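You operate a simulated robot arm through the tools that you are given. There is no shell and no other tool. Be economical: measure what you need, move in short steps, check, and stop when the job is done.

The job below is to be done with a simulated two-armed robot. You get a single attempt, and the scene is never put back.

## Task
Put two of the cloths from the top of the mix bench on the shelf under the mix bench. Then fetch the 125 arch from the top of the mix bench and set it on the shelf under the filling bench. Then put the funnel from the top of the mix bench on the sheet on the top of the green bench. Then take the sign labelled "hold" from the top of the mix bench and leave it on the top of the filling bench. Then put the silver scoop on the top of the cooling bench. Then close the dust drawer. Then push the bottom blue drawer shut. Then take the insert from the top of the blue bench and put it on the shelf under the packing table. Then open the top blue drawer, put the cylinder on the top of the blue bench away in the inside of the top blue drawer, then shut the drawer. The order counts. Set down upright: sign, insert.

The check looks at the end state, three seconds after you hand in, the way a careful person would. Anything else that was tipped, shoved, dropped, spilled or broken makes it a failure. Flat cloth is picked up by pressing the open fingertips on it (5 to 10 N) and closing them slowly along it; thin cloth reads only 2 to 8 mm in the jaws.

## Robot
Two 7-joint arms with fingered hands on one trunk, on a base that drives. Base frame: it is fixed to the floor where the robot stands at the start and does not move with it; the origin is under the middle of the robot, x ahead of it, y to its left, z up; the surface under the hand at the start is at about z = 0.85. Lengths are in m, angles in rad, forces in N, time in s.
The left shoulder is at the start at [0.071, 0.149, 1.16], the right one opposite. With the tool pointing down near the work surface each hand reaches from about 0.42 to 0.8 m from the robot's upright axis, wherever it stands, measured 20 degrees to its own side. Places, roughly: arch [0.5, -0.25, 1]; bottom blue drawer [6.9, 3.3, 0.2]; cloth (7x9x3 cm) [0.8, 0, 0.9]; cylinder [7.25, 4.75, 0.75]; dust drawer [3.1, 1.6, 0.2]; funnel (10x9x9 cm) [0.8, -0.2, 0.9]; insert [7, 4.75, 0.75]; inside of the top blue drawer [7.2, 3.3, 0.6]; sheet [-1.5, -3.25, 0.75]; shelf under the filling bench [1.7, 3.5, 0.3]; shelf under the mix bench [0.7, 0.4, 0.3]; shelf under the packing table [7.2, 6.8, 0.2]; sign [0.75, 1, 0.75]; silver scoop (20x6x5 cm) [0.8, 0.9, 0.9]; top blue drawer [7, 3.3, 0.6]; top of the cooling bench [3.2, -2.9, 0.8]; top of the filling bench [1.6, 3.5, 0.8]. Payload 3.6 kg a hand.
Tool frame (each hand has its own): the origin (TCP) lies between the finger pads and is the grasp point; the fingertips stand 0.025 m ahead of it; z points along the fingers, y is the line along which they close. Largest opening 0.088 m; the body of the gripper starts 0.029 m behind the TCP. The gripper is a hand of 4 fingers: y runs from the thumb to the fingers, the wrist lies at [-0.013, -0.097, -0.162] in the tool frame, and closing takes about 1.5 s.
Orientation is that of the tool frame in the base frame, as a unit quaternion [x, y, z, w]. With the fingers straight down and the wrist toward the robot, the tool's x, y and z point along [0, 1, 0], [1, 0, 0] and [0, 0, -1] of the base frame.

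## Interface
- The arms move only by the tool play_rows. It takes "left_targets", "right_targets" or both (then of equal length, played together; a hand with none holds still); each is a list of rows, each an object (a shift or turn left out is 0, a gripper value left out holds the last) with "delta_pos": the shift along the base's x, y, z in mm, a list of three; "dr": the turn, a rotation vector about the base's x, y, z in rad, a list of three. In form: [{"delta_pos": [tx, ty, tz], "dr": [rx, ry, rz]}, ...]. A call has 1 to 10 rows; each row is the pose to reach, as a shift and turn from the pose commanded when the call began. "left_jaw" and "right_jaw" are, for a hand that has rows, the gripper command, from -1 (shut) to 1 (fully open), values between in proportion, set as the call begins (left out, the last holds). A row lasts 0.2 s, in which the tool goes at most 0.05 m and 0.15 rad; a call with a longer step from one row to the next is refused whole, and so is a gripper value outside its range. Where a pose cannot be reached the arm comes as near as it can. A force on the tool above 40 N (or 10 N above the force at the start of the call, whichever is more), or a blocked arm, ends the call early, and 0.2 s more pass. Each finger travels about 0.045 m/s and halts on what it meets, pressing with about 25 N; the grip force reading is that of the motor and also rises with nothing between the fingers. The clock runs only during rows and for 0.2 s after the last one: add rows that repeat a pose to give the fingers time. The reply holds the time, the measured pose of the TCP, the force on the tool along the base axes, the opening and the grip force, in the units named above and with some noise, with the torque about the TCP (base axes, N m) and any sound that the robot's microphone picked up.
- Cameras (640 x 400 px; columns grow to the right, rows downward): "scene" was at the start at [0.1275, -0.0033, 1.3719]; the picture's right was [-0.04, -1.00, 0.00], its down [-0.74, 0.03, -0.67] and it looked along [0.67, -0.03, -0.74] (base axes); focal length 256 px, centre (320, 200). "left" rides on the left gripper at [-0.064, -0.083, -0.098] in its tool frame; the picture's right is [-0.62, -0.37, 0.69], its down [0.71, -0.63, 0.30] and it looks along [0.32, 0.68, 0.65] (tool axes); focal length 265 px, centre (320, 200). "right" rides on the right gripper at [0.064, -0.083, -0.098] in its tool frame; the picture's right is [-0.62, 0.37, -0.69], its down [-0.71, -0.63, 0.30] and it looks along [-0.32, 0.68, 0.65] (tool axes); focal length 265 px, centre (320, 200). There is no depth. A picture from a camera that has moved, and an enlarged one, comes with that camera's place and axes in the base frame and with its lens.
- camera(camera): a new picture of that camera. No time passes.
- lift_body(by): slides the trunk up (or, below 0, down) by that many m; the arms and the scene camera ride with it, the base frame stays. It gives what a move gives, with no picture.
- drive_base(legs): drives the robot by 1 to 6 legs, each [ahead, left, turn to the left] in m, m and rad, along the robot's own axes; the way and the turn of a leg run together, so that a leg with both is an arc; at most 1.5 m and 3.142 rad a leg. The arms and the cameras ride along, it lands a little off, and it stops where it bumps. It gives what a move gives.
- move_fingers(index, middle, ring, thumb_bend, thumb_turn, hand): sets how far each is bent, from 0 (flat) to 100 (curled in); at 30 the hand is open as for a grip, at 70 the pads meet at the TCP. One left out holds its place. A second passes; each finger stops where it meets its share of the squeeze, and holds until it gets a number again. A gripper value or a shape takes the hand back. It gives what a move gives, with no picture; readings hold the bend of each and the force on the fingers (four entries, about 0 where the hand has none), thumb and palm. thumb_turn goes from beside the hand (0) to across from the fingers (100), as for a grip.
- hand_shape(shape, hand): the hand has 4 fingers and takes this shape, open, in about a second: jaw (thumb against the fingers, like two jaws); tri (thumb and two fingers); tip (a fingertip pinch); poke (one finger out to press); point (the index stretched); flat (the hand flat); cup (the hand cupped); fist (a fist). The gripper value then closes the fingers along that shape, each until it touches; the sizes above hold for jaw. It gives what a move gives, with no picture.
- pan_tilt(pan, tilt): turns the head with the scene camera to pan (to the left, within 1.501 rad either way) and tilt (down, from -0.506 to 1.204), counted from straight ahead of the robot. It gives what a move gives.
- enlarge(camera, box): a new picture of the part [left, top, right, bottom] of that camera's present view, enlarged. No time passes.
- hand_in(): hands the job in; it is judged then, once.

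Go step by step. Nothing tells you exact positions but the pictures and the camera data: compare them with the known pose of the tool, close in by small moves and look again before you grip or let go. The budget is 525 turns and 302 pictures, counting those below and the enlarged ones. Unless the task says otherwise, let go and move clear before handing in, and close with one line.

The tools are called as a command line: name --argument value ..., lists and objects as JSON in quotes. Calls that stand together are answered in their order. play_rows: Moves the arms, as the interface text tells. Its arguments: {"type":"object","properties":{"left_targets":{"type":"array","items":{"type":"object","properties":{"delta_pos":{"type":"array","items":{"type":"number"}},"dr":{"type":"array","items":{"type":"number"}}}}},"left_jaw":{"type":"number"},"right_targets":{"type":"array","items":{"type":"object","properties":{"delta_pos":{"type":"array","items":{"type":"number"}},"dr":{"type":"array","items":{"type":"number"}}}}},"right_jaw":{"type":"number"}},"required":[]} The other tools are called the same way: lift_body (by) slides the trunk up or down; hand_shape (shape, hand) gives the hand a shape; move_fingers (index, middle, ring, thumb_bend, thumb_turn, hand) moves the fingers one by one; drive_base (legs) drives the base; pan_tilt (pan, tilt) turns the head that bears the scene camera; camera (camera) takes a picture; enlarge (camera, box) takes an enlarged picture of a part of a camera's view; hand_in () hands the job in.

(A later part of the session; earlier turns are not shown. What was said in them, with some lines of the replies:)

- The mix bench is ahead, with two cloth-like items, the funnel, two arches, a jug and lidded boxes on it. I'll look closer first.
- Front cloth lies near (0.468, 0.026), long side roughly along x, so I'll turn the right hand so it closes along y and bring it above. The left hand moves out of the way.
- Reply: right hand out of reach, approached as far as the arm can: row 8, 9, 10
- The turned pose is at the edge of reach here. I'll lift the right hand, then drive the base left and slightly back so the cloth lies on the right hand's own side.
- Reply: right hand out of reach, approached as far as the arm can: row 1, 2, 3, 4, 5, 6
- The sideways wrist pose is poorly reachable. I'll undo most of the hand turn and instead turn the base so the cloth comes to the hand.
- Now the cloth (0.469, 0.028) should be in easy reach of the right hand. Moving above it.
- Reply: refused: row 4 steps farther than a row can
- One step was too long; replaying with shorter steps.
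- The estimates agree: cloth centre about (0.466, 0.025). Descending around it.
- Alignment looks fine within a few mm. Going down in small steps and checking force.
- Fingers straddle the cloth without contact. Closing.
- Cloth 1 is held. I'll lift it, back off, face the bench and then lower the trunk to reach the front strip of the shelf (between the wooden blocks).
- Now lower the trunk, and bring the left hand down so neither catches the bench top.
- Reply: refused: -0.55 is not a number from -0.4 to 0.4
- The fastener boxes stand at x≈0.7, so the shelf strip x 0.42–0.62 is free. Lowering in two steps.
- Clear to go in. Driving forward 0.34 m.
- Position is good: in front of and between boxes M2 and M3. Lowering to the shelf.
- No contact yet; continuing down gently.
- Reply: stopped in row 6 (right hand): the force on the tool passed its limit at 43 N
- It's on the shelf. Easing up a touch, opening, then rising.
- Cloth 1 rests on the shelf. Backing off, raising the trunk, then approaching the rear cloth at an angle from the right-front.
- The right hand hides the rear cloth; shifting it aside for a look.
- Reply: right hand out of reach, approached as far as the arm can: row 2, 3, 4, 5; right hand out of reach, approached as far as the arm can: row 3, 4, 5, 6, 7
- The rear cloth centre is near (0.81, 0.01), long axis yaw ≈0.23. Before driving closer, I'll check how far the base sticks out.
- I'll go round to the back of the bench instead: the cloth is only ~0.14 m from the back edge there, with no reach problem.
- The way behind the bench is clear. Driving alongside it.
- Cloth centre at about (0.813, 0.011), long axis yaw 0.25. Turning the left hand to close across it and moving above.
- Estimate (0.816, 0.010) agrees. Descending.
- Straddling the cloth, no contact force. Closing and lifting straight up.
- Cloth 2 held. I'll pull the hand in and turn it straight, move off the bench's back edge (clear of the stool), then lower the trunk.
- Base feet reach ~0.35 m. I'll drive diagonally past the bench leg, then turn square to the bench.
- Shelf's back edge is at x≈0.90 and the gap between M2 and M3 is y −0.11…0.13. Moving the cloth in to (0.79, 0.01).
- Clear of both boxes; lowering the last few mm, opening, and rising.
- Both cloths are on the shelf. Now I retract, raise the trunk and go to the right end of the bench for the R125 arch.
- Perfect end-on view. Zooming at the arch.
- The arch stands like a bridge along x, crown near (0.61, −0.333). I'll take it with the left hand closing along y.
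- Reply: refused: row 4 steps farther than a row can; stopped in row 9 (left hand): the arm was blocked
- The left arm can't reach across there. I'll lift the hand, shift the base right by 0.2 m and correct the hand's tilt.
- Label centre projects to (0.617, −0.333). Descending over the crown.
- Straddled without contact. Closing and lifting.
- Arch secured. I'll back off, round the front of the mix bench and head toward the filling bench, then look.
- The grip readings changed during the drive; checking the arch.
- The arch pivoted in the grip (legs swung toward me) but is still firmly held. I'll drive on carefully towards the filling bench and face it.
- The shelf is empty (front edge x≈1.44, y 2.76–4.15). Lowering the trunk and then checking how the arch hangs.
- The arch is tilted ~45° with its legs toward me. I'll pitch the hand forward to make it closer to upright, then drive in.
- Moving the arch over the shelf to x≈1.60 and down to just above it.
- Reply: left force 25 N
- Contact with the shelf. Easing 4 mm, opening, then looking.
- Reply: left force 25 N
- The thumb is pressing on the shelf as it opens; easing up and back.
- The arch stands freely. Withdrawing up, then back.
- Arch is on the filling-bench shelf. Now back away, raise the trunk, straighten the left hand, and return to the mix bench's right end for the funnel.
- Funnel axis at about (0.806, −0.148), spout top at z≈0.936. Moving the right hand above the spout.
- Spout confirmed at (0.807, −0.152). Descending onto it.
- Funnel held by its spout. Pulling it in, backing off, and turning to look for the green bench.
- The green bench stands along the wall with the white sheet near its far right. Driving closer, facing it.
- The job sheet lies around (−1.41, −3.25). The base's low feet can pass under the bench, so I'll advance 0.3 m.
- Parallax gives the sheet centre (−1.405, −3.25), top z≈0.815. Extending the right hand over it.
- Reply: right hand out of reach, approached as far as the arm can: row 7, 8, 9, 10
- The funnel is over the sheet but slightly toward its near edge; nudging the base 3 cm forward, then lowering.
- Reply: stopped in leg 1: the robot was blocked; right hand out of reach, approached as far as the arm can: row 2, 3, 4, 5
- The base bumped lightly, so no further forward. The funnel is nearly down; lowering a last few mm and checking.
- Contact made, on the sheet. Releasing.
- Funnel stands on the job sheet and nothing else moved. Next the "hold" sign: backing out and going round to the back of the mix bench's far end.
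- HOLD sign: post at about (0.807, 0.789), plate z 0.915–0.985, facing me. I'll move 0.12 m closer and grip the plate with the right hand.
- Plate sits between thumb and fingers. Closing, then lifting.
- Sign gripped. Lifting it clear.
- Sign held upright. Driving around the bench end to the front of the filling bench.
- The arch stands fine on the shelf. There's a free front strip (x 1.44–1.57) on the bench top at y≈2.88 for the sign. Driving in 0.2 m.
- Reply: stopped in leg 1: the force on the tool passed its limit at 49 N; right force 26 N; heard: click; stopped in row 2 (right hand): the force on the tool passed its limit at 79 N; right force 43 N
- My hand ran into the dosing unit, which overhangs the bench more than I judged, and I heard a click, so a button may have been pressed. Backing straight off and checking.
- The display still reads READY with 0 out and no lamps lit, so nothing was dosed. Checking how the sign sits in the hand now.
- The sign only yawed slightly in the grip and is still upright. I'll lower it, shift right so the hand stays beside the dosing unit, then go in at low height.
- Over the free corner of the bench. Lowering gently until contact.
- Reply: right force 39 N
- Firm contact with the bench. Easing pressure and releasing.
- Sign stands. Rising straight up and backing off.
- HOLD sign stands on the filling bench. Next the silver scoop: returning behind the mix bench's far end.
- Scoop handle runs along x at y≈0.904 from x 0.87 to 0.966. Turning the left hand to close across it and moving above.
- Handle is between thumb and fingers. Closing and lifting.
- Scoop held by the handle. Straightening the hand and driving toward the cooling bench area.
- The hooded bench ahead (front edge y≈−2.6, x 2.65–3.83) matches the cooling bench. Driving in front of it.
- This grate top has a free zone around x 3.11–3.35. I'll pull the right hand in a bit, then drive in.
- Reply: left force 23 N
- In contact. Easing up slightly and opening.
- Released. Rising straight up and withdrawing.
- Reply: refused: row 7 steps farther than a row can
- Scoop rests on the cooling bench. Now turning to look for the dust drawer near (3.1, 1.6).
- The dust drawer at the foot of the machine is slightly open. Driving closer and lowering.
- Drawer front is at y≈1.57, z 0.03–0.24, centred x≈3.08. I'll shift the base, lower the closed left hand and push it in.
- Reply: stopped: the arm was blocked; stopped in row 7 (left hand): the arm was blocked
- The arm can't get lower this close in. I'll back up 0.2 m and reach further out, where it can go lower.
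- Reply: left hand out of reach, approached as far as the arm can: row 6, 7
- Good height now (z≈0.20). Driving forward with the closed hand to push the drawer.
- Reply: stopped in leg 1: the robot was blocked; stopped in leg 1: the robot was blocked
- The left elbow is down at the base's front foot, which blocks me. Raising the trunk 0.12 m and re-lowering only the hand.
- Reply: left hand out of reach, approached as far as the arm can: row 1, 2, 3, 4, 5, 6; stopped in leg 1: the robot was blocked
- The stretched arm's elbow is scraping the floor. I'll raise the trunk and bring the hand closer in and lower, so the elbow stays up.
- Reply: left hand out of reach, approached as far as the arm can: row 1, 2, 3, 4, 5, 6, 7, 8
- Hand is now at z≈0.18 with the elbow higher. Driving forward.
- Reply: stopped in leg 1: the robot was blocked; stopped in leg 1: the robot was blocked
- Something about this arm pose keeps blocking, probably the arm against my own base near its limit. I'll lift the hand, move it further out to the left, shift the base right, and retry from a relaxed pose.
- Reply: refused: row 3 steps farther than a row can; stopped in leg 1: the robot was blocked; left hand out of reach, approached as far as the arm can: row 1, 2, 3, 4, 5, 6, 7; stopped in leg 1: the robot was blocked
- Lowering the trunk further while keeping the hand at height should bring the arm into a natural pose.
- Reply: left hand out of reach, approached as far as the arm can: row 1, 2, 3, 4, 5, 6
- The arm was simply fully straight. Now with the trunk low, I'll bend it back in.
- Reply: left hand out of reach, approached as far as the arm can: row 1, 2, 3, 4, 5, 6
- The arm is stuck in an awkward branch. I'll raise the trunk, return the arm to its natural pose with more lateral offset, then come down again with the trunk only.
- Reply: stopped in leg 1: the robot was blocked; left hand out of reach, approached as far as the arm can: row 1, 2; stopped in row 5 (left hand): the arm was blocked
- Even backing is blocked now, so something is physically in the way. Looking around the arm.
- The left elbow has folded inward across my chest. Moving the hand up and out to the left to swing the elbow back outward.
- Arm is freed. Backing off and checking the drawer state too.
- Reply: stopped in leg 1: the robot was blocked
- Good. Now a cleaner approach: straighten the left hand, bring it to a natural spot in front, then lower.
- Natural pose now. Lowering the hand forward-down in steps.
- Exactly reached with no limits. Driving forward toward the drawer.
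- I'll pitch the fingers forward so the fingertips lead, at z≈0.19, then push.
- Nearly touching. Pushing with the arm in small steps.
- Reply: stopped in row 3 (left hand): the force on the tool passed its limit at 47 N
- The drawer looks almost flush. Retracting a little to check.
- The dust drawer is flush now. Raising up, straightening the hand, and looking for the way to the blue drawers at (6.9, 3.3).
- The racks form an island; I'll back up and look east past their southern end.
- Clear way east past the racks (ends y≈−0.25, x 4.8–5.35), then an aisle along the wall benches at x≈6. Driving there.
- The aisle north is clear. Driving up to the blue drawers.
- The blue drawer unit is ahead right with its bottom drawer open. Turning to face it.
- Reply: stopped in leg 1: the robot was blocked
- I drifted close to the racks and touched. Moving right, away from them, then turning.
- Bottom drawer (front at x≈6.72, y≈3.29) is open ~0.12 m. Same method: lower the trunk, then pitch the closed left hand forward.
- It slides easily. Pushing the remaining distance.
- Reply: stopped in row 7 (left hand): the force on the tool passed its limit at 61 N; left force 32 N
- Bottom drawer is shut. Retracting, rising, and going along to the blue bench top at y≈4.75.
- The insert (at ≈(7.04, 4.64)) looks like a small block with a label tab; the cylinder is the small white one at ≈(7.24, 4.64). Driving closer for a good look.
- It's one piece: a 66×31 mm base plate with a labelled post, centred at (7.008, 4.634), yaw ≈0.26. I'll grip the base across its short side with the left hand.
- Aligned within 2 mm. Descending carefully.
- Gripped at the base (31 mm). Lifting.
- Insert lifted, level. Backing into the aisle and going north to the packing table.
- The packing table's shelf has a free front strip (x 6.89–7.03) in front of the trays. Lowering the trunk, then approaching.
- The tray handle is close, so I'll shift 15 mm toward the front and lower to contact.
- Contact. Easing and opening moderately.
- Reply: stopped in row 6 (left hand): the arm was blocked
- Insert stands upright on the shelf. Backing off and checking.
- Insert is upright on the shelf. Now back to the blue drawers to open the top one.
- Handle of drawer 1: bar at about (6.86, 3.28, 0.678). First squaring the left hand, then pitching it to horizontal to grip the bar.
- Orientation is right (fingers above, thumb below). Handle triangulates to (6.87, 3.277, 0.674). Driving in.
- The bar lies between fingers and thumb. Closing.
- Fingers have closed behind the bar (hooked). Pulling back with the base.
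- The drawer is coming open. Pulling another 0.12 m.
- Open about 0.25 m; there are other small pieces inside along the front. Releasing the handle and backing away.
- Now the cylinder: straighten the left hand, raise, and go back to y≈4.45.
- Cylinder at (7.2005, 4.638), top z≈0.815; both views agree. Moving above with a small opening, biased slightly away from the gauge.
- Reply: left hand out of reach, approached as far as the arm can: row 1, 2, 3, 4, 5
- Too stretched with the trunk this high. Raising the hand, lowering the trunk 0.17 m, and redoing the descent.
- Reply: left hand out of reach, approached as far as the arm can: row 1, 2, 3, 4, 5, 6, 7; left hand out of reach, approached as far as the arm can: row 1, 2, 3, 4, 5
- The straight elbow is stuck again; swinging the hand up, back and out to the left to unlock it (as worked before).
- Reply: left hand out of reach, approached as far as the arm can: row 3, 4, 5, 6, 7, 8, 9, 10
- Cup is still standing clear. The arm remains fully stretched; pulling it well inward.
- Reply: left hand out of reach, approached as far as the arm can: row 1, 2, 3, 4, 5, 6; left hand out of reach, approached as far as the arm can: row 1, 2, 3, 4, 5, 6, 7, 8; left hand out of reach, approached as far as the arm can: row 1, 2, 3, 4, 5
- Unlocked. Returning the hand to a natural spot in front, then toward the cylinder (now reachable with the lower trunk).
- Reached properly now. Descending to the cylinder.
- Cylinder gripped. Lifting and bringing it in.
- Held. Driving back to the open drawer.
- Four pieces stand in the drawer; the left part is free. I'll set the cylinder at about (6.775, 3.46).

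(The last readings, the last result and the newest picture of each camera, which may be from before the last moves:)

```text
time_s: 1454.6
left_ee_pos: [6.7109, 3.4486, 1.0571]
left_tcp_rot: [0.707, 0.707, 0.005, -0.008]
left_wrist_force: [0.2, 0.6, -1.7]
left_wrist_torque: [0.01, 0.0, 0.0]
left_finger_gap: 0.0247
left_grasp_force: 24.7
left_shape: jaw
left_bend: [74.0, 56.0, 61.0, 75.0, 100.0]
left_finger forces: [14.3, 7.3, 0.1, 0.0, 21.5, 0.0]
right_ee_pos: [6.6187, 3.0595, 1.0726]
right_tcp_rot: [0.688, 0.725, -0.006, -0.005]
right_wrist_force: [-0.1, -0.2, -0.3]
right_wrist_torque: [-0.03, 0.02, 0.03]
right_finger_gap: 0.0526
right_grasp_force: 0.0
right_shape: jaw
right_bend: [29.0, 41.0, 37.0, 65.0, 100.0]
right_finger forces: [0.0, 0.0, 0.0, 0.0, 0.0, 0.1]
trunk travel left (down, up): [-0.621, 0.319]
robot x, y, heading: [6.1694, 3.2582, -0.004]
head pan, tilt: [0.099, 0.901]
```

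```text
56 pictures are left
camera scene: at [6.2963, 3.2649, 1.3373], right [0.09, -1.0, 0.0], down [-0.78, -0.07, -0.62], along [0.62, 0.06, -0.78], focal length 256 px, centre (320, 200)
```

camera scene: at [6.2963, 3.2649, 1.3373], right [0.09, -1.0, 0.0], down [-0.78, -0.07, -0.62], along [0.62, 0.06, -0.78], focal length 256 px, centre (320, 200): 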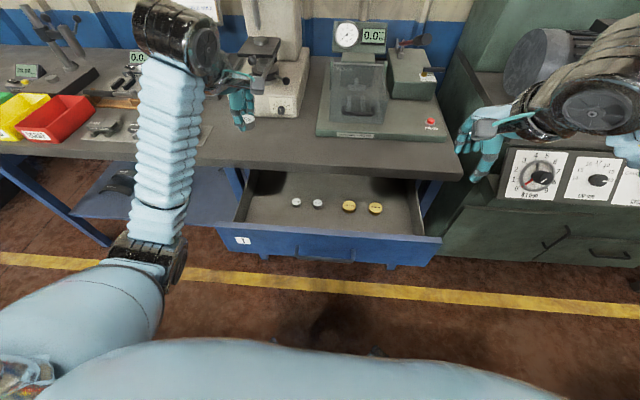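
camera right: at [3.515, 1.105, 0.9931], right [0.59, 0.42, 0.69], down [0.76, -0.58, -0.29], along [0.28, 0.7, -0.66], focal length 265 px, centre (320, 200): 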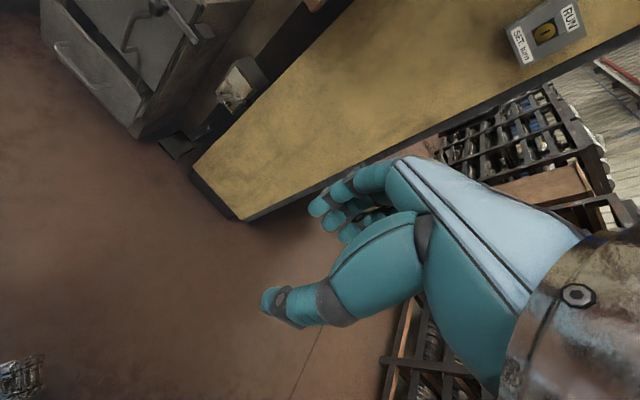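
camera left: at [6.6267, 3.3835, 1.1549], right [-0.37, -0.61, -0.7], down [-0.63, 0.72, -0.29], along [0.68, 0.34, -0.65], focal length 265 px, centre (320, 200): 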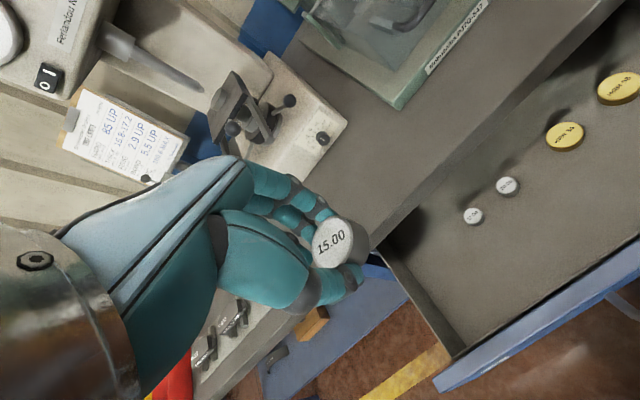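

Drawer floor is at z≈0.62, left wall y≈3.54. Lowering the cylinder toward (6.79, 3.462).

play_rows --left_targets '[{"delta_pos": [15, 2, -40]}, {"delta_pos": [30, 4, -80]}, {"delta_pos": [45, 7, -120]}, {"delta_pos": [60, 10, -160]}, {"delta_pos": [72, 13, -200]}, {"delta_pos": [78, 14, -240]}, {"delta_pos": [78, 14, -280]}, {"delta_pos": [78, 14, -310]}, {"delta_pos": [78, 14, -310]}]'

camera --camera "left"

enlarge --camera "scene" --box '[130, 100, 450, 300]'

```text
time_s: 1456.6
left_ee_pos: [6.789, 3.4621, 0.7475]
left_tcp_rot: [0.708, 0.706, 0.006, -0.007]
left_wrist_force: [-0.1, 0.2, -1.5]
left_wrist_torque: [-0.01, 0.02, -0.01]
left_finger_gap: 0.0248
left_grasp_force: 24.5
left_shape: jaw
left_bend: [74.0, 56.0, 61.0, 75.0, 100.0]
left_finger forces: [14.3, 7.1, 0.1, 0.0, 21.2, 0.0]
right_ee_pos: [6.6186, 3.0589, 1.0709]
right_tcp_rot: [0.687, 0.726, -0.005, -0.004]
right_wrist_force: [-0.1, -0.1, 0.1]
right_wrist_torque: [-0.03, -0.01, 0.01]
right_finger_gap: 0.0524
right_grasp_force: 0.0
right_shape: jaw
right_bend: [29.0, 41.0, 37.0, 65.0, 100.0]
right_finger forces: [0.0, 0.1, 0.1, 0.0, 0.1, 0.0]
trunk travel left (down, up): [-0.621, 0.319]
robot x, y, heading: [6.1756, 3.26, -0.007]
head pan, tilt: [0.099, 0.901]
```

```text
55 pictures are left
camera left: at [6.7047, 3.3976, 0.8447], right [-0.37, -0.61, -0.7], down [-0.63, 0.72, -0.29], along [0.68, 0.34, -0.65], focal length 265 px, centre (320, 200)
```

left: 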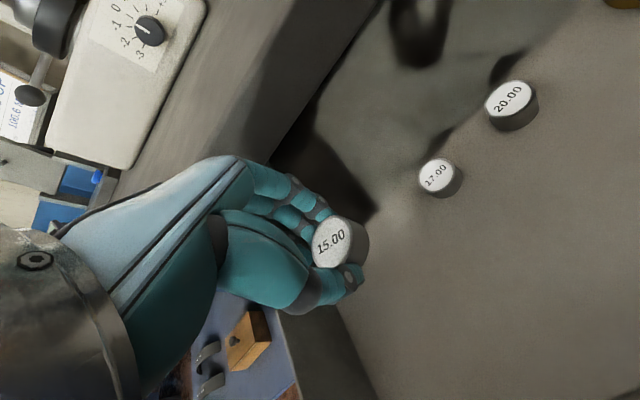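

```text
2.00 times, centred on (290, 200) of scene
camera zoom: at [6.2963, 3.2653, 1.3373], right [0.09, -1.0, 0.0], down [-0.78, -0.07, -0.62], along [0.62, 0.06, -0.78], focal length 511 px, centre (380, 200)
```

zoom: 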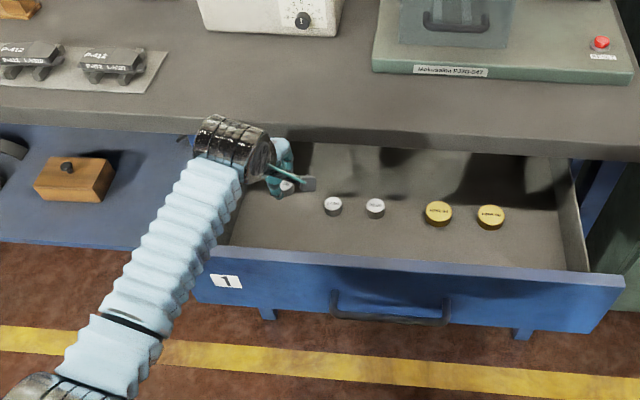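

play_rows --left_targets '[{"delta_pos": [0, -6, -25]}, {"delta_pos": [0, -8, -50]}, {"delta_pos": [0, -8, -70]}, {"delta_pos": [0, -8, -82]}, {"delta_pos": [0, -8, -90]}]'

camera --camera "left"

enlarge --camera "scene" --box '[130, 100, 450, 300]'

```text
time_s: 1457.8
left_ee_pos: [6.7885, 3.4547, 0.6575]
left_tcp_rot: [0.707, 0.707, 0.005, -0.008]
left_wrist_force: [-0.4, -0.9, -1.1]
left_wrist_torque: [0.03, 0.0, 0.01]
left_finger_gap: 0.0244
left_grasp_force: 25.3
left_shape: jaw
left_bend: [74.0, 56.0, 61.0, 75.0, 100.0]
left_finger forces: [14.4, 7.2, 0.0, 0.0, 21.4, 0.0]
right_ee_pos: [6.6173, 3.0596, 1.0711]
right_tcp_rot: [0.688, 0.726, -0.006, -0.005]
right_wrist_force: [0.3, -0.8, 0.2]
right_wrist_torque: [-0.01, -0.03, 0.0]
right_finger_gap: 0.0526
right_grasp_force: 0.0
right_shape: jaw
right_bend: [29.0, 41.0, 37.0, 65.0, 100.0]
right_finger forces: [0.0, 0.0, 0.0, 0.0, 0.1, 0.0]
trunk travel left (down, up): [-0.621, 0.319]
robot x, y, heading: [6.1704, 3.2582, -0.002]
head pan, tilt: [0.099, 0.901]
```

```text
53 pictures are left
camera left: at [6.7048, 3.3895, 0.7547], right [-0.37, -0.61, -0.7], down [-0.63, 0.72, -0.29], along [0.68, 0.34, -0.65], focal length 265 px, centre (320, 200)
```

left: 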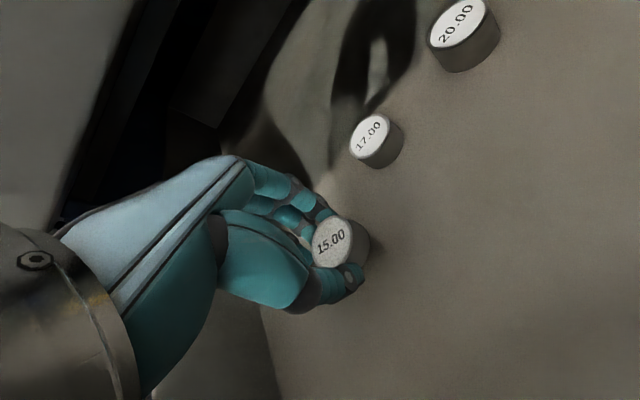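

```text
2.00 times, centred on (290, 200) of scene
camera zoom: at [6.2964, 3.2653, 1.3373], right [0.09, -1.0, 0.0], down [-0.78, -0.07, -0.62], along [0.62, 0.06, -0.78], focal length 511 px, centre (380, 200)
```

zoom: 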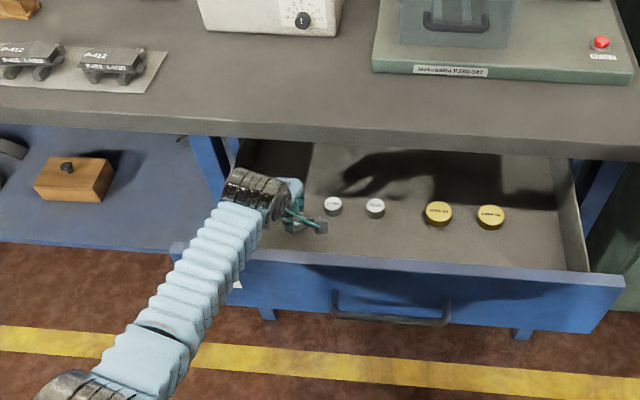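

Almost down. Last few mm.

play_rows --left_targets '[{"delta_pos": [0, 0, -3]}, {"delta_pos": [0, 0, -6]}, {"delta_pos": [0, 0, -9]}, {"delta_pos": [0, 0, -9]}]'

```text
time_s: 1458.8
left_ee_pos: [6.7901, 3.4551, 0.6486]
left_tcp_rot: [0.707, 0.707, 0.006, -0.008]
left_wrist_force: [0.0, -0.2, -1.0]
left_wrist_torque: [-0.03, -0.03, -0.03]
left_finger_gap: 0.0244
left_grasp_force: 24.9
left_shape: jaw
left_bend: [74.0, 56.0, 61.0, 75.0, 100.0]
left_finger forces: [14.3, 7.1, 0.1, 0.0, 21.2, 0.0]
right_ee_pos: [6.6178, 3.0593, 1.0719]
right_tcp_rot: [0.688, 0.726, -0.006, -0.005]
right_wrist_force: [-0.3, -0.1, 0.5]
right_wrist_torque: [-0.06, 0.01, 0.04]
right_finger_gap: 0.0528
right_grasp_force: 0.1
right_shape: jaw
right_bend: [29.0, 41.0, 37.0, 65.0, 100.0]
right_finger forces: [0.0, 0.0, 0.0, 0.1, 0.0, 0.0]
trunk travel left (down, up): [-0.621, 0.319]
robot x, y, heading: [6.1725, 3.2562, -0.009]
head pan, tilt: [0.099, 0.901]
```

play_rows --left_targets '[{"delta_pos": [0, 0, -3]}, {"delta_pos": [0, 0, -6]}, {"delta_pos": [0, 0, -9]}, {"delta_pos": [0, 0, -12]}, {"delta_pos": [0, 0, -15]}]'

camera --camera "left"

```text
time_s: 1460.0
left_ee_pos: [6.7909, 3.4553, 0.6411]
left_tcp_rot: [0.707, 0.707, 0.012, -0.003]
left_wrist_force: [-0.1, 2.8, 27.1]
left_wrist_torque: [0.0, 0.18, 0.04]
left_finger_gap: 0.0254
left_grasp_force: 24.8
left_shape: jaw
left_bend: [74.0, 56.0, 61.0, 75.0, 100.0]
left_finger forces: [22.1, 9.3, 0.0, 0.1, 41.2, 0.0]
right_ee_pos: [6.6137, 3.059, 1.0745]
right_tcp_rot: [0.688, 0.726, -0.004, -0.003]
right_wrist_force: [-0.7, -0.1, 0.0]
right_wrist_torque: [-0.02, 0.01, 0.01]
right_finger_gap: 0.0526
right_grasp_force: 0.0
right_shape: jaw
right_bend: [29.0, 41.0, 37.0, 65.0, 100.0]
right_finger forces: [0.0, 0.1, 0.0, 0.1, 0.0, 0.1]
trunk travel left (down, up): [-0.621, 0.319]
robot x, y, heading: [6.1735, 3.258, -0.003]
head pan, tilt: [0.099, 0.901]
```

```text
51 pictures are left
camera left: at [6.7048, 3.3892, 0.7372], right [-0.36, -0.61, -0.71], down [-0.63, 0.72, -0.3], along [0.69, 0.34, -0.64], focal length 265 px, centre (320, 200)
```

left: 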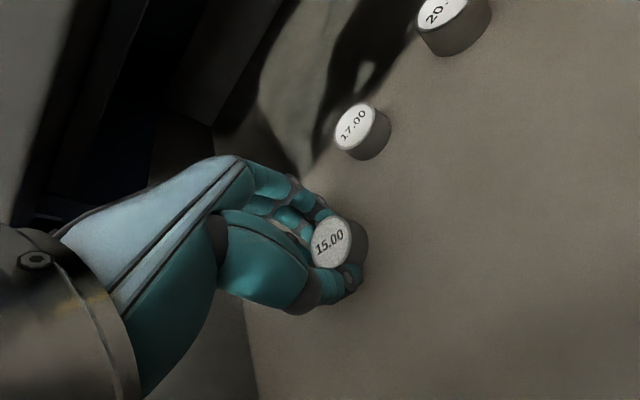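

In contact with the drawer floor. Easing up 4 mm, opening a little, and rising straight out.

play_rows --left_targets '[{"delta_pos": [0, 0, 4]}, {"delta_pos": [0, 0, 5]}]'

play_rows --left_targets '[{}, {}, {}, {}]' --left_jaw 0.05

play_rows --left_targets '[{"delta_pos": [0, 0, 15]}, {"delta_pos": [0, 0, 40]}, {"delta_pos": [0, 0, 80]}, {"delta_pos": [0, 0, 120]}, {"delta_pos": [0, 0, 160]}, {"delta_pos": [-20, 0, 200]}, {"delta_pos": [-50, 0, 235]}, {"delta_pos": [-80, 0, 270]}]'

camera --camera "left"

enlarge --camera "scene" --box '[130, 100, 450, 300]'

```text
time_s: 1460.6
left_ee_pos: [6.7891, 3.4543, 0.6405]
left_tcp_rot: [0.707, 0.707, 0.007, -0.006]
left_wrist_force: [1.4, 1.8, 17.1]
left_wrist_torque: [-0.05, -0.37, 0.07]
left_finger_gap: 0.0255
left_grasp_force: 25.0
left_shape: jaw
left_bend: [74.0, 56.0, 61.0, 75.0, 100.0]
left_finger forces: [28.9, 8.6, 0.0, 0.1, 23.3, 0.0]
right_ee_pos: [6.6169, 3.059, 1.0726]
right_tcp_rot: [0.688, 0.726, -0.005, -0.003]
right_wrist_force: [0.0, -0.2, 0.0]
right_wrist_torque: [0.01, 0.03, 0.0]
right_finger_gap: 0.0527
right_grasp_force: 0.0
right_shape: jaw
right_bend: [29.0, 41.0, 37.0, 65.0, 100.0]
right_finger forces: [0.0, 0.0, 0.1, 0.1, 0.0, 0.0]
trunk travel left (down, up): [-0.621, 0.319]
robot x, y, heading: [6.167, 3.2595, -0.007]
head pan, tilt: [0.099, 0.901]
```

```text
time_s: 1461.6
left_ee_pos: [6.787, 3.4544, 0.6399]
left_tcp_rot: [0.708, 0.707, 0.007, -0.006]
left_wrist_force: [0.6, 0.2, 17.6]
left_wrist_torque: [-0.07, 0.0, -0.03]
left_finger_gap: 0.0401
left_grasp_force: 0.1
left_shape: jaw
left_bend: [75.0, 44.0, 40.0, 74.0, 100.0]
left_finger forces: [6.6, 1.5, 0.1, 0.1, 9.3, 0.0]
right_ee_pos: [6.6163, 3.0585, 1.0728]
right_tcp_rot: [0.688, 0.726, -0.005, -0.004]
right_wrist_force: [0.1, 0.7, -0.8]
right_wrist_torque: [-0.02, -0.02, 0.01]
right_finger_gap: 0.0525
right_grasp_force: 0.0
right_shape: jaw
right_bend: [29.0, 41.0, 37.0, 65.0, 100.0]
right_finger forces: [0.0, 0.0, 0.0, 0.1, 0.0, 0.0]
trunk travel left (down, up): [-0.621, 0.319]
robot x, y, heading: [6.176, 3.2558, -0.007]
head pan, tilt: [0.099, 0.901]
```

```text
time_s: 1463.4
left_ee_pos: [6.7084, 3.4563, 0.9099]
left_tcp_rot: [0.707, 0.707, 0.005, -0.008]
left_wrist_force: [0.6, -0.1, 0.1]
left_wrist_torque: [0.0, -0.04, 0.03]
left_finger_gap: 0.0458
left_grasp_force: 0.1
left_shape: jaw
left_bend: [74.0, 43.0, 40.0, 68.0, 100.0]
left_finger forces: [0.0, 0.1, 0.0, 0.0, 0.0, 0.1]
right_ee_pos: [6.6176, 3.0582, 1.0724]
right_tcp_rot: [0.688, 0.725, -0.005, -0.004]
right_wrist_force: [-0.8, -0.5, 0.6]
right_wrist_torque: [0.0, -0.02, 0.02]
right_finger_gap: 0.0526
right_grasp_force: 0.1
right_shape: jaw
right_bend: [29.0, 41.0, 37.0, 65.0, 100.0]
right_finger forces: [0.1, 0.0, 0.1, 0.0, 0.1, 0.0]
trunk travel left (down, up): [-0.621, 0.319]
robot x, y, heading: [6.1713, 3.2592, -0.004]
head pan, tilt: [0.099, 0.901]
```

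```text
50 pictures are left
camera left: at [6.6234, 3.3903, 1.0075], right [-0.37, -0.61, -0.7], down [-0.63, 0.72, -0.29], along [0.68, 0.34, -0.65], focal length 265 px, centre (320, 200)
```

left: 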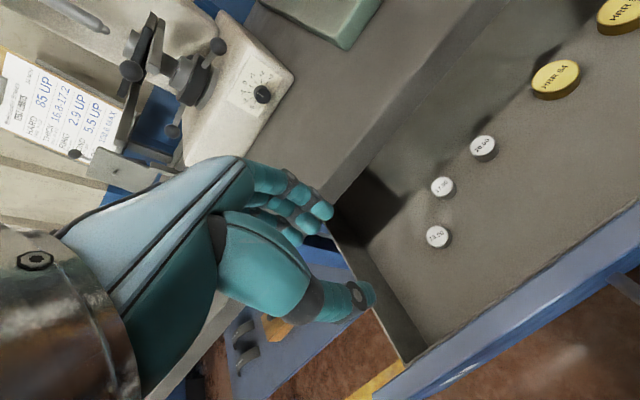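

```text
2.00 times, centred on (290, 200) of scene
camera zoom: at [6.2953, 3.265, 1.3374], right [0.09, -1.0, 0.0], down [-0.78, -0.07, -0.62], along [0.62, 0.06, -0.78], focal length 511 px, centre (380, 200)
```

zoom: 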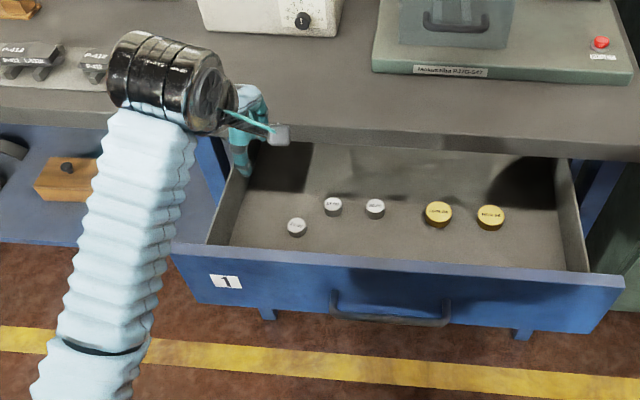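

Cylinder stands in the drawer. Now backing off, forming a fist pitched forward, and pushing the drawer shut gently.

drive_base --legs '[[-0.28, 0, 0]]'

lift_body --by -0.2

play_rows --left_targets '[{"delta_pos": [0, 0, -10], "dr": [0, -0.12, 0]}, {"delta_pos": [0, -10, -20], "dr": [0, -0.24, 0]}, {"delta_pos": [0, -20, -30], "dr": [0, -0.36, 0]}, {"delta_pos": [0, -30, -40], "dr": [0, -0.48, 0]}, {"delta_pos": [0, -36, -45], "dr": [0, -0.6, 0]}, {"delta_pos": [0, -36, -50], "dr": [0, -0.7, 0]}, {"delta_pos": [0, -36, -50], "dr": [0, -0.7, 0]}, {"delta_pos": [0, -36, -50], "dr": [0, -0.7, 0]}]' --left_jaw -1

camera --camera "left"

camera --camera "scene"

```text
time_s: 1467.6
left_ee_pos: [6.4261, 3.4579, 0.9099]
left_tcp_rot: [0.706, 0.708, 0.005, -0.007]
left_wrist_force: [-0.6, -0.3, 0.2]
left_wrist_torque: [-0.01, -0.01, 0.05]
left_finger_gap: 0.0459
left_grasp_force: 0.1
left_shape: jaw
left_bend: [74.0, 43.0, 40.0, 68.0, 100.0]
left_finger forces: [0.0, 0.0, 0.0, 0.0, 0.0, 0.1]
right_ee_pos: [6.3373, 3.0632, 1.0727]
right_tcp_rot: [0.687, 0.726, -0.007, -0.004]
right_wrist_force: [-0.2, -0.7, -1.7]
right_wrist_torque: [-0.02, 0.01, 0.01]
right_finger_gap: 0.0529
right_grasp_force: 0.0
right_shape: jaw
right_bend: [29.0, 41.0, 37.0, 65.0, 100.0]
right_finger forces: [0.0, 0.0, 0.0, 0.1, 0.0, 0.0]
trunk travel left (down, up): [-0.621, 0.319]
robot x, y, heading: [5.8921, 3.2584, -0.008]
head pan, tilt: [0.099, 0.901]
```

```text
time_s: 1469.8
left_ee_pos: [6.4274, 3.458, 0.7094]
left_tcp_rot: [0.706, 0.708, 0.007, -0.007]
left_wrist_force: [0.0, 0.1, -0.3]
left_wrist_torque: [0.0, 0.01, 0.01]
left_finger_gap: 0.0457
left_grasp_force: 0.0
left_shape: jaw
left_bend: [74.0, 43.0, 40.0, 68.0, 100.0]
left_finger forces: [0.1, 0.0, 0.0, 0.1, 0.1, 0.0]
right_ee_pos: [6.3384, 3.0624, 0.8729]
right_tcp_rot: [0.687, 0.726, -0.006, -0.003]
right_wrist_force: [-0.4, 1.2, 0.3]
right_wrist_torque: [-0.01, 0.01, -0.02]
right_finger_gap: 0.0528
right_grasp_force: 0.0
right_shape: jaw
right_bend: [29.0, 41.0, 37.0, 65.0, 100.0]
right_finger forces: [0.0, 0.1, 0.0, 0.1, 0.1, 0.1]
trunk travel left (down, up): [-0.421, 0.519]
robot x, y, heading: [5.8881, 3.2584, -0.006]
head pan, tilt: [0.099, 0.901]
```

```text
time_s: 1471.6
left_ee_pos: [6.4284, 3.4217, 0.6588]
left_tcp_rot: [0.662, 0.668, 0.248, 0.235]
left_wrist_force: [-1.0, 0.2, -0.7]
left_wrist_torque: [-0.03, 0.01, 0.02]
left_finger_gap: 0.0
left_grasp_force: 24.9
left_shape: jaw
left_bend: [70.0, 70.0, 70.0, 37.0, 100.0]
left_finger forces: [0.1, 0.0, 0.0, 0.1, 0.0, 0.0]
right_ee_pos: [6.3378, 3.0627, 0.8724]
right_tcp_rot: [0.687, 0.726, -0.005, -0.004]
right_wrist_force: [0.2, -0.4, -0.8]
right_wrist_torque: [0.01, 0.03, 0.01]
right_finger_gap: 0.0528
right_grasp_force: 0.1
right_shape: jaw
right_bend: [29.0, 41.0, 37.0, 65.0, 100.0]
right_finger forces: [0.1, 0.0, 0.1, 0.0, 0.0, 0.0]
trunk travel left (down, up): [-0.421, 0.519]
robot x, y, heading: [5.8917, 3.2627, -0.008]
head pan, tilt: [0.099, 0.901]
```

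```text
48 pictures are left
camera left: at [6.2998, 3.3563, 0.6807], right [0.17, -0.61, -0.78], down [-0.3, 0.72, -0.63], along [0.94, 0.34, -0.06], focal length 265 px, centre (320, 200)
```

left: 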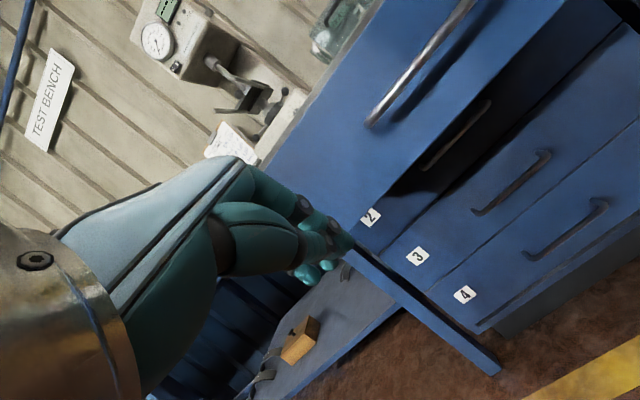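

```text
47 pictures are left
camera scene: at [6.013, 3.2669, 1.1373], right [0.09, -1.0, 0.0], down [-0.78, -0.07, -0.62], along [0.62, 0.06, -0.78], focal length 256 px, centre (320, 200)
```

scene: 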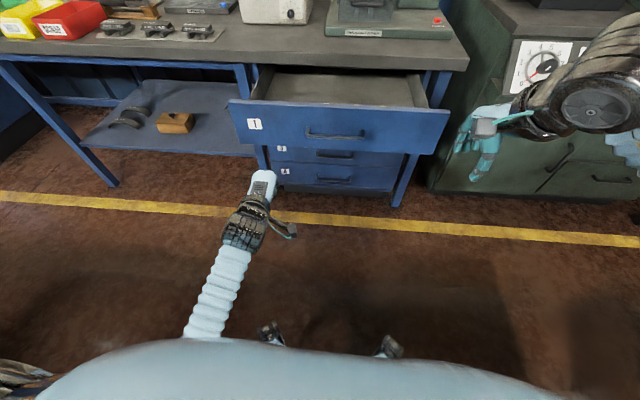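

Aligned to the drawer face (z≈0.66, y≈3.42). Driving up to it, then pushing slowly with the arm.

drive_base --legs '[[0.17, 0, 0]]'

play_rows --left_targets '[{"delta_pos": [8, 0, 0]}, {"delta_pos": [16, 0, 0]}, {"delta_pos": [24, 0, 0]}, {"delta_pos": [32, 0, 0]}, {"delta_pos": [40, 0, 0]}, {"delta_pos": [48, 0, 0]}, {"delta_pos": [56, 0, 0]}, {"delta_pos": [64, 0, 0]}, {"delta_pos": [72, 0, 0]}, {"delta_pos": [80, 0, 0]}]'

camera --camera "scene"

```text
time_s: 1474.4
left_ee_pos: [6.5963, 3.4221, 0.6594]
left_tcp_rot: [0.662, 0.667, 0.247, 0.236]
left_wrist_force: [0.2, 0.7, -0.4]
left_wrist_torque: [0.04, 0.02, 0.0]
left_finger_gap: 0.0002
left_grasp_force: 24.7
left_shape: jaw
left_bend: [70.0, 70.0, 70.0, 37.0, 100.0]
left_finger forces: [0.0, 0.1, 0.0, 0.1, 0.0, 0.0]
right_ee_pos: [6.5067, 3.0616, 0.8721]
right_tcp_rot: [0.687, 0.726, -0.006, -0.005]
right_wrist_force: [-0.2, 0.5, 0.1]
right_wrist_torque: [0.01, -0.03, 0.02]
right_finger_gap: 0.0525
right_grasp_force: 0.1
right_shape: jaw
right_bend: [29.0, 41.0, 37.0, 65.0, 100.0]
right_finger forces: [0.1, 0.1, 0.0, 0.0, 0.0, 0.1]
trunk travel left (down, up): [-0.421, 0.519]
robot x, y, heading: [6.0633, 3.2585, -0.003]
head pan, tilt: [0.099, 0.901]
```

```text
time_s: 1476.6
left_ee_pos: [6.676, 3.4224, 0.6598]
left_tcp_rot: [0.662, 0.667, 0.247, 0.236]
left_wrist_force: [-0.2, -0.1, 0.5]
left_wrist_torque: [0.03, 0.02, 0.0]
left_finger_gap: 0.0
left_grasp_force: 25.2
left_shape: jaw
left_bend: [70.0, 70.0, 70.0, 37.0, 100.0]
left_finger forces: [0.0, 0.0, 0.1, 0.0, 0.0, 0.0]
right_ee_pos: [6.5062, 3.0616, 0.8717]
right_tcp_rot: [0.687, 0.727, -0.006, -0.004]
right_wrist_force: [0.5, -0.1, 0.4]
right_wrist_torque: [0.02, -0.01, -0.02]
right_finger_gap: 0.0527
right_grasp_force: 0.0
right_shape: jaw
right_bend: [29.0, 41.0, 37.0, 65.0, 100.0]
right_finger forces: [0.0, 0.1, 0.0, 0.0, 0.1, 0.0]
trunk travel left (down, up): [-0.421, 0.519]
robot x, y, heading: [6.0604, 3.2584, -0.002]
head pan, tilt: [0.099, 0.901]
```

```text
46 pictures are left
camera scene: at [6.1852, 3.2663, 1.1372], right [0.1, -1.0, 0.0], down [-0.78, -0.07, -0.62], along [0.62, 0.06, -0.78], focal length 256 px, centre (320, 200)
```

scene: 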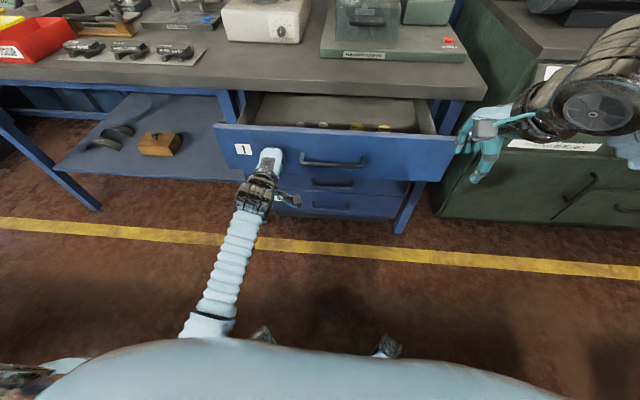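

Pushing on with the base (slow and even), then finishing with the arm.

drive_base --legs '[[0.14, 0, 0]]'

play_rows --left_targets '[{"delta_pos": [8, 0, 0]}, {"delta_pos": [16, 0, 0]}, {"delta_pos": [24, 0, 0]}, {"delta_pos": [32, 0, 0]}, {"delta_pos": [40, 0, 0]}, {"delta_pos": [48, 0, 0]}, {"delta_pos": [56, 0, 0]}, {"delta_pos": [64, 0, 0]}, {"delta_pos": [72, 0, 0]}, {"delta_pos": [80, 0, 0]}]'

camera --camera "scene"

```text
time_s: 1479.0
left_ee_pos: [6.815, 3.421, 0.658]
left_tcp_rot: [0.662, 0.667, 0.248, 0.234]
left_wrist_force: [-0.1, -0.5, -0.7]
left_wrist_torque: [0.0, 0.0, 0.04]
left_finger_gap: 0.0
left_grasp_force: 24.8
left_shape: jaw
left_bend: [70.0, 70.0, 70.0, 39.0, 100.0]
left_finger forces: [0.0, 0.0, 0.1, 0.1, 0.0, 0.1]
right_ee_pos: [6.6465, 3.0619, 0.8712]
right_tcp_rot: [0.687, 0.727, -0.006, -0.005]
right_wrist_force: [0.0, -0.1, -0.9]
right_wrist_torque: [-0.05, 0.0, 0.04]
right_finger_gap: 0.0526
right_grasp_force: 0.1
right_shape: jaw
right_bend: [29.0, 41.0, 37.0, 65.0, 100.0]
right_finger forces: [0.1, 0.0, 0.1, 0.1, 0.1, 0.0]
trunk travel left (down, up): [-0.421, 0.519]
robot x, y, heading: [6.2032, 3.2536, -0.003]
head pan, tilt: [0.099, 0.901]
```

```text
time_s: 1481.0
left_ee_pos: [6.8779, 3.4215, 0.6597]
left_tcp_rot: [0.662, 0.668, 0.246, 0.234]
left_wrist_force: [-37.9, 2.3, 8.8]
left_wrist_torque: [0.01, 0.12, 0.17]
left_finger_gap: 0.0002
left_grasp_force: 25.3
left_shape: jaw
left_bend: [70.0, 70.0, 70.0, 38.0, 100.0]
left_finger forces: [0.0, 7.2, 0.0, 0.0, 57.2, 0.0]
right_ee_pos: [6.6418, 3.0612, 0.8743]
right_tcp_rot: [0.687, 0.726, -0.004, -0.002]
right_wrist_force: [0.9, 1.0, 0.2]
right_wrist_torque: [0.0, -0.02, 0.01]
right_finger_gap: 0.0527
right_grasp_force: 0.0
right_shape: jaw
right_bend: [29.0, 41.0, 37.0, 65.0, 100.0]
right_finger forces: [0.1, 0.0, 0.0, 0.0, 0.0, 0.0]
trunk travel left (down, up): [-0.421, 0.519]
robot x, y, heading: [6.2044, 3.2575, -0.002]
head pan, tilt: [0.099, 0.901]
stopped in row 9 (left hand): the force on the tool passed its limit at 49 N (the readings are from after the stop); the commanded pose is now the measured one
```

```text
45 pictures are left
camera scene: at [6.3204, 3.2658, 1.1383], right [0.1, -1.0, 0.0], down [-0.78, -0.08, -0.63], along [0.62, 0.06, -0.78], focal length 256 px, centre (320, 200)
```

scene: 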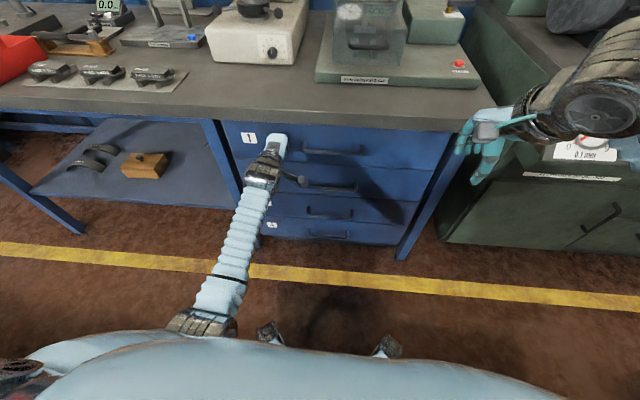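

Top drawer is shut (end stop, same depth as the bottom one). Retracting and checking all drawers.

play_rows --left_targets '[{"delta_pos": [-40, 0, 0]}, {"delta_pos": [-80, 0, 0]}, {"delta_pos": [-120, 0, 0]}]'

drive_base --legs '[[-0.28, 0, 0]]'

camera --camera "scene"

enlarge --camera "scene" --box '[200, 60, 460, 220]'

```text
time_s: 1481.8
left_ee_pos: [6.7615, 3.4217, 0.6567]
left_tcp_rot: [0.663, 0.668, 0.244, 0.233]
left_wrist_force: [0.5, -0.1, 1.0]
left_wrist_torque: [-0.02, 0.0, 0.02]
left_finger_gap: 0.0
left_grasp_force: 24.8
left_shape: jaw
left_bend: [70.0, 70.0, 70.0, 39.0, 100.0]
left_finger forces: [0.0, 0.0, 0.0, 0.0, 0.0, 0.0]
right_ee_pos: [6.6466, 3.061, 0.8721]
right_tcp_rot: [0.687, 0.726, -0.006, -0.005]
right_wrist_force: [0.3, 0.8, -0.4]
right_wrist_torque: [-0.02, -0.02, 0.0]
right_finger_gap: 0.0528
right_grasp_force: 0.1
right_shape: jaw
right_bend: [29.0, 41.0, 37.0, 65.0, 100.0]
right_finger forces: [0.0, 0.0, 0.0, 0.1, 0.1, 0.1]
trunk travel left (down, up): [-0.421, 0.519]
robot x, y, heading: [6.2037, 3.2588, 0.0]
head pan, tilt: [0.099, 0.901]
```

```text
time_s: 1485.9
left_ee_pos: [6.4811, 3.4212, 0.6557]
left_tcp_rot: [0.664, 0.668, 0.243, 0.233]
left_wrist_force: [0.1, 0.2, -0.1]
left_wrist_torque: [0.01, 0.02, -0.01]
left_finger_gap: 0.0002
left_grasp_force: 25.0
left_shape: jaw
left_bend: [70.0, 70.0, 70.0, 39.0, 100.0]
left_finger forces: [0.1, 0.0, 0.1, 0.0, 0.0, 0.0]
right_ee_pos: [6.3644, 3.0605, 0.8722]
right_tcp_rot: [0.687, 0.726, -0.006, -0.004]
right_wrist_force: [-0.8, -0.2, -0.4]
right_wrist_torque: [-0.02, -0.01, 0.01]
right_finger_gap: 0.0526
right_grasp_force: 0.0
right_shape: jaw
right_bend: [29.0, 41.0, 37.0, 65.0, 100.0]
right_finger forces: [0.0, 0.0, 0.1, 0.0, 0.0, 0.1]
trunk travel left (down, up): [-0.421, 0.519]
robot x, y, heading: [5.9208, 3.2607, -0.008]
head pan, tilt: [0.099, 0.901]
```

```text
44 pictures are left
camera scene: at [6.0436, 3.2669, 1.1373], right [0.09, -1.0, 0.0], down [-0.78, -0.07, -0.62], along [0.62, 0.06, -0.78], focal length 256 px, centre (320, 200)
```

scene: 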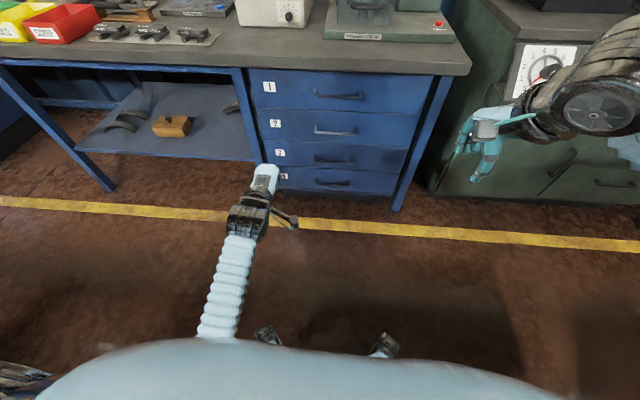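

```text
2.46 times, centred on (330, 140) of scene
camera zoom: at [6.0436, 3.2669, 1.1373], right [0.09, -1.0, 0.0], down [-0.78, -0.07, -0.62], along [0.62, 0.06, -0.78], focal length 629 px, centre (295, 348)
```

zoom: 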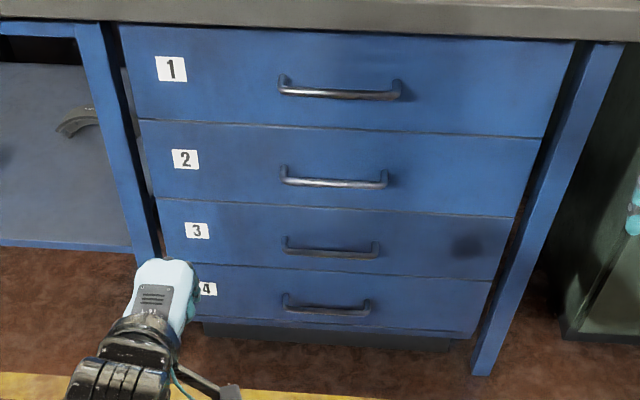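

All four drawers are flush and my hands are clear of everything. Handing in.

hand_in

```text
The job is handed in.
```

All nine steps are done in the order you gave and the job is handed in; the sign and the insert are standing upright. On the way my hand bumped the dosing unit on the filling bench and I heard a click, but its display still read READY with 0 out and no lamps lit. My left arm also touched a storage rack in the aisle, and nothing looked moved.
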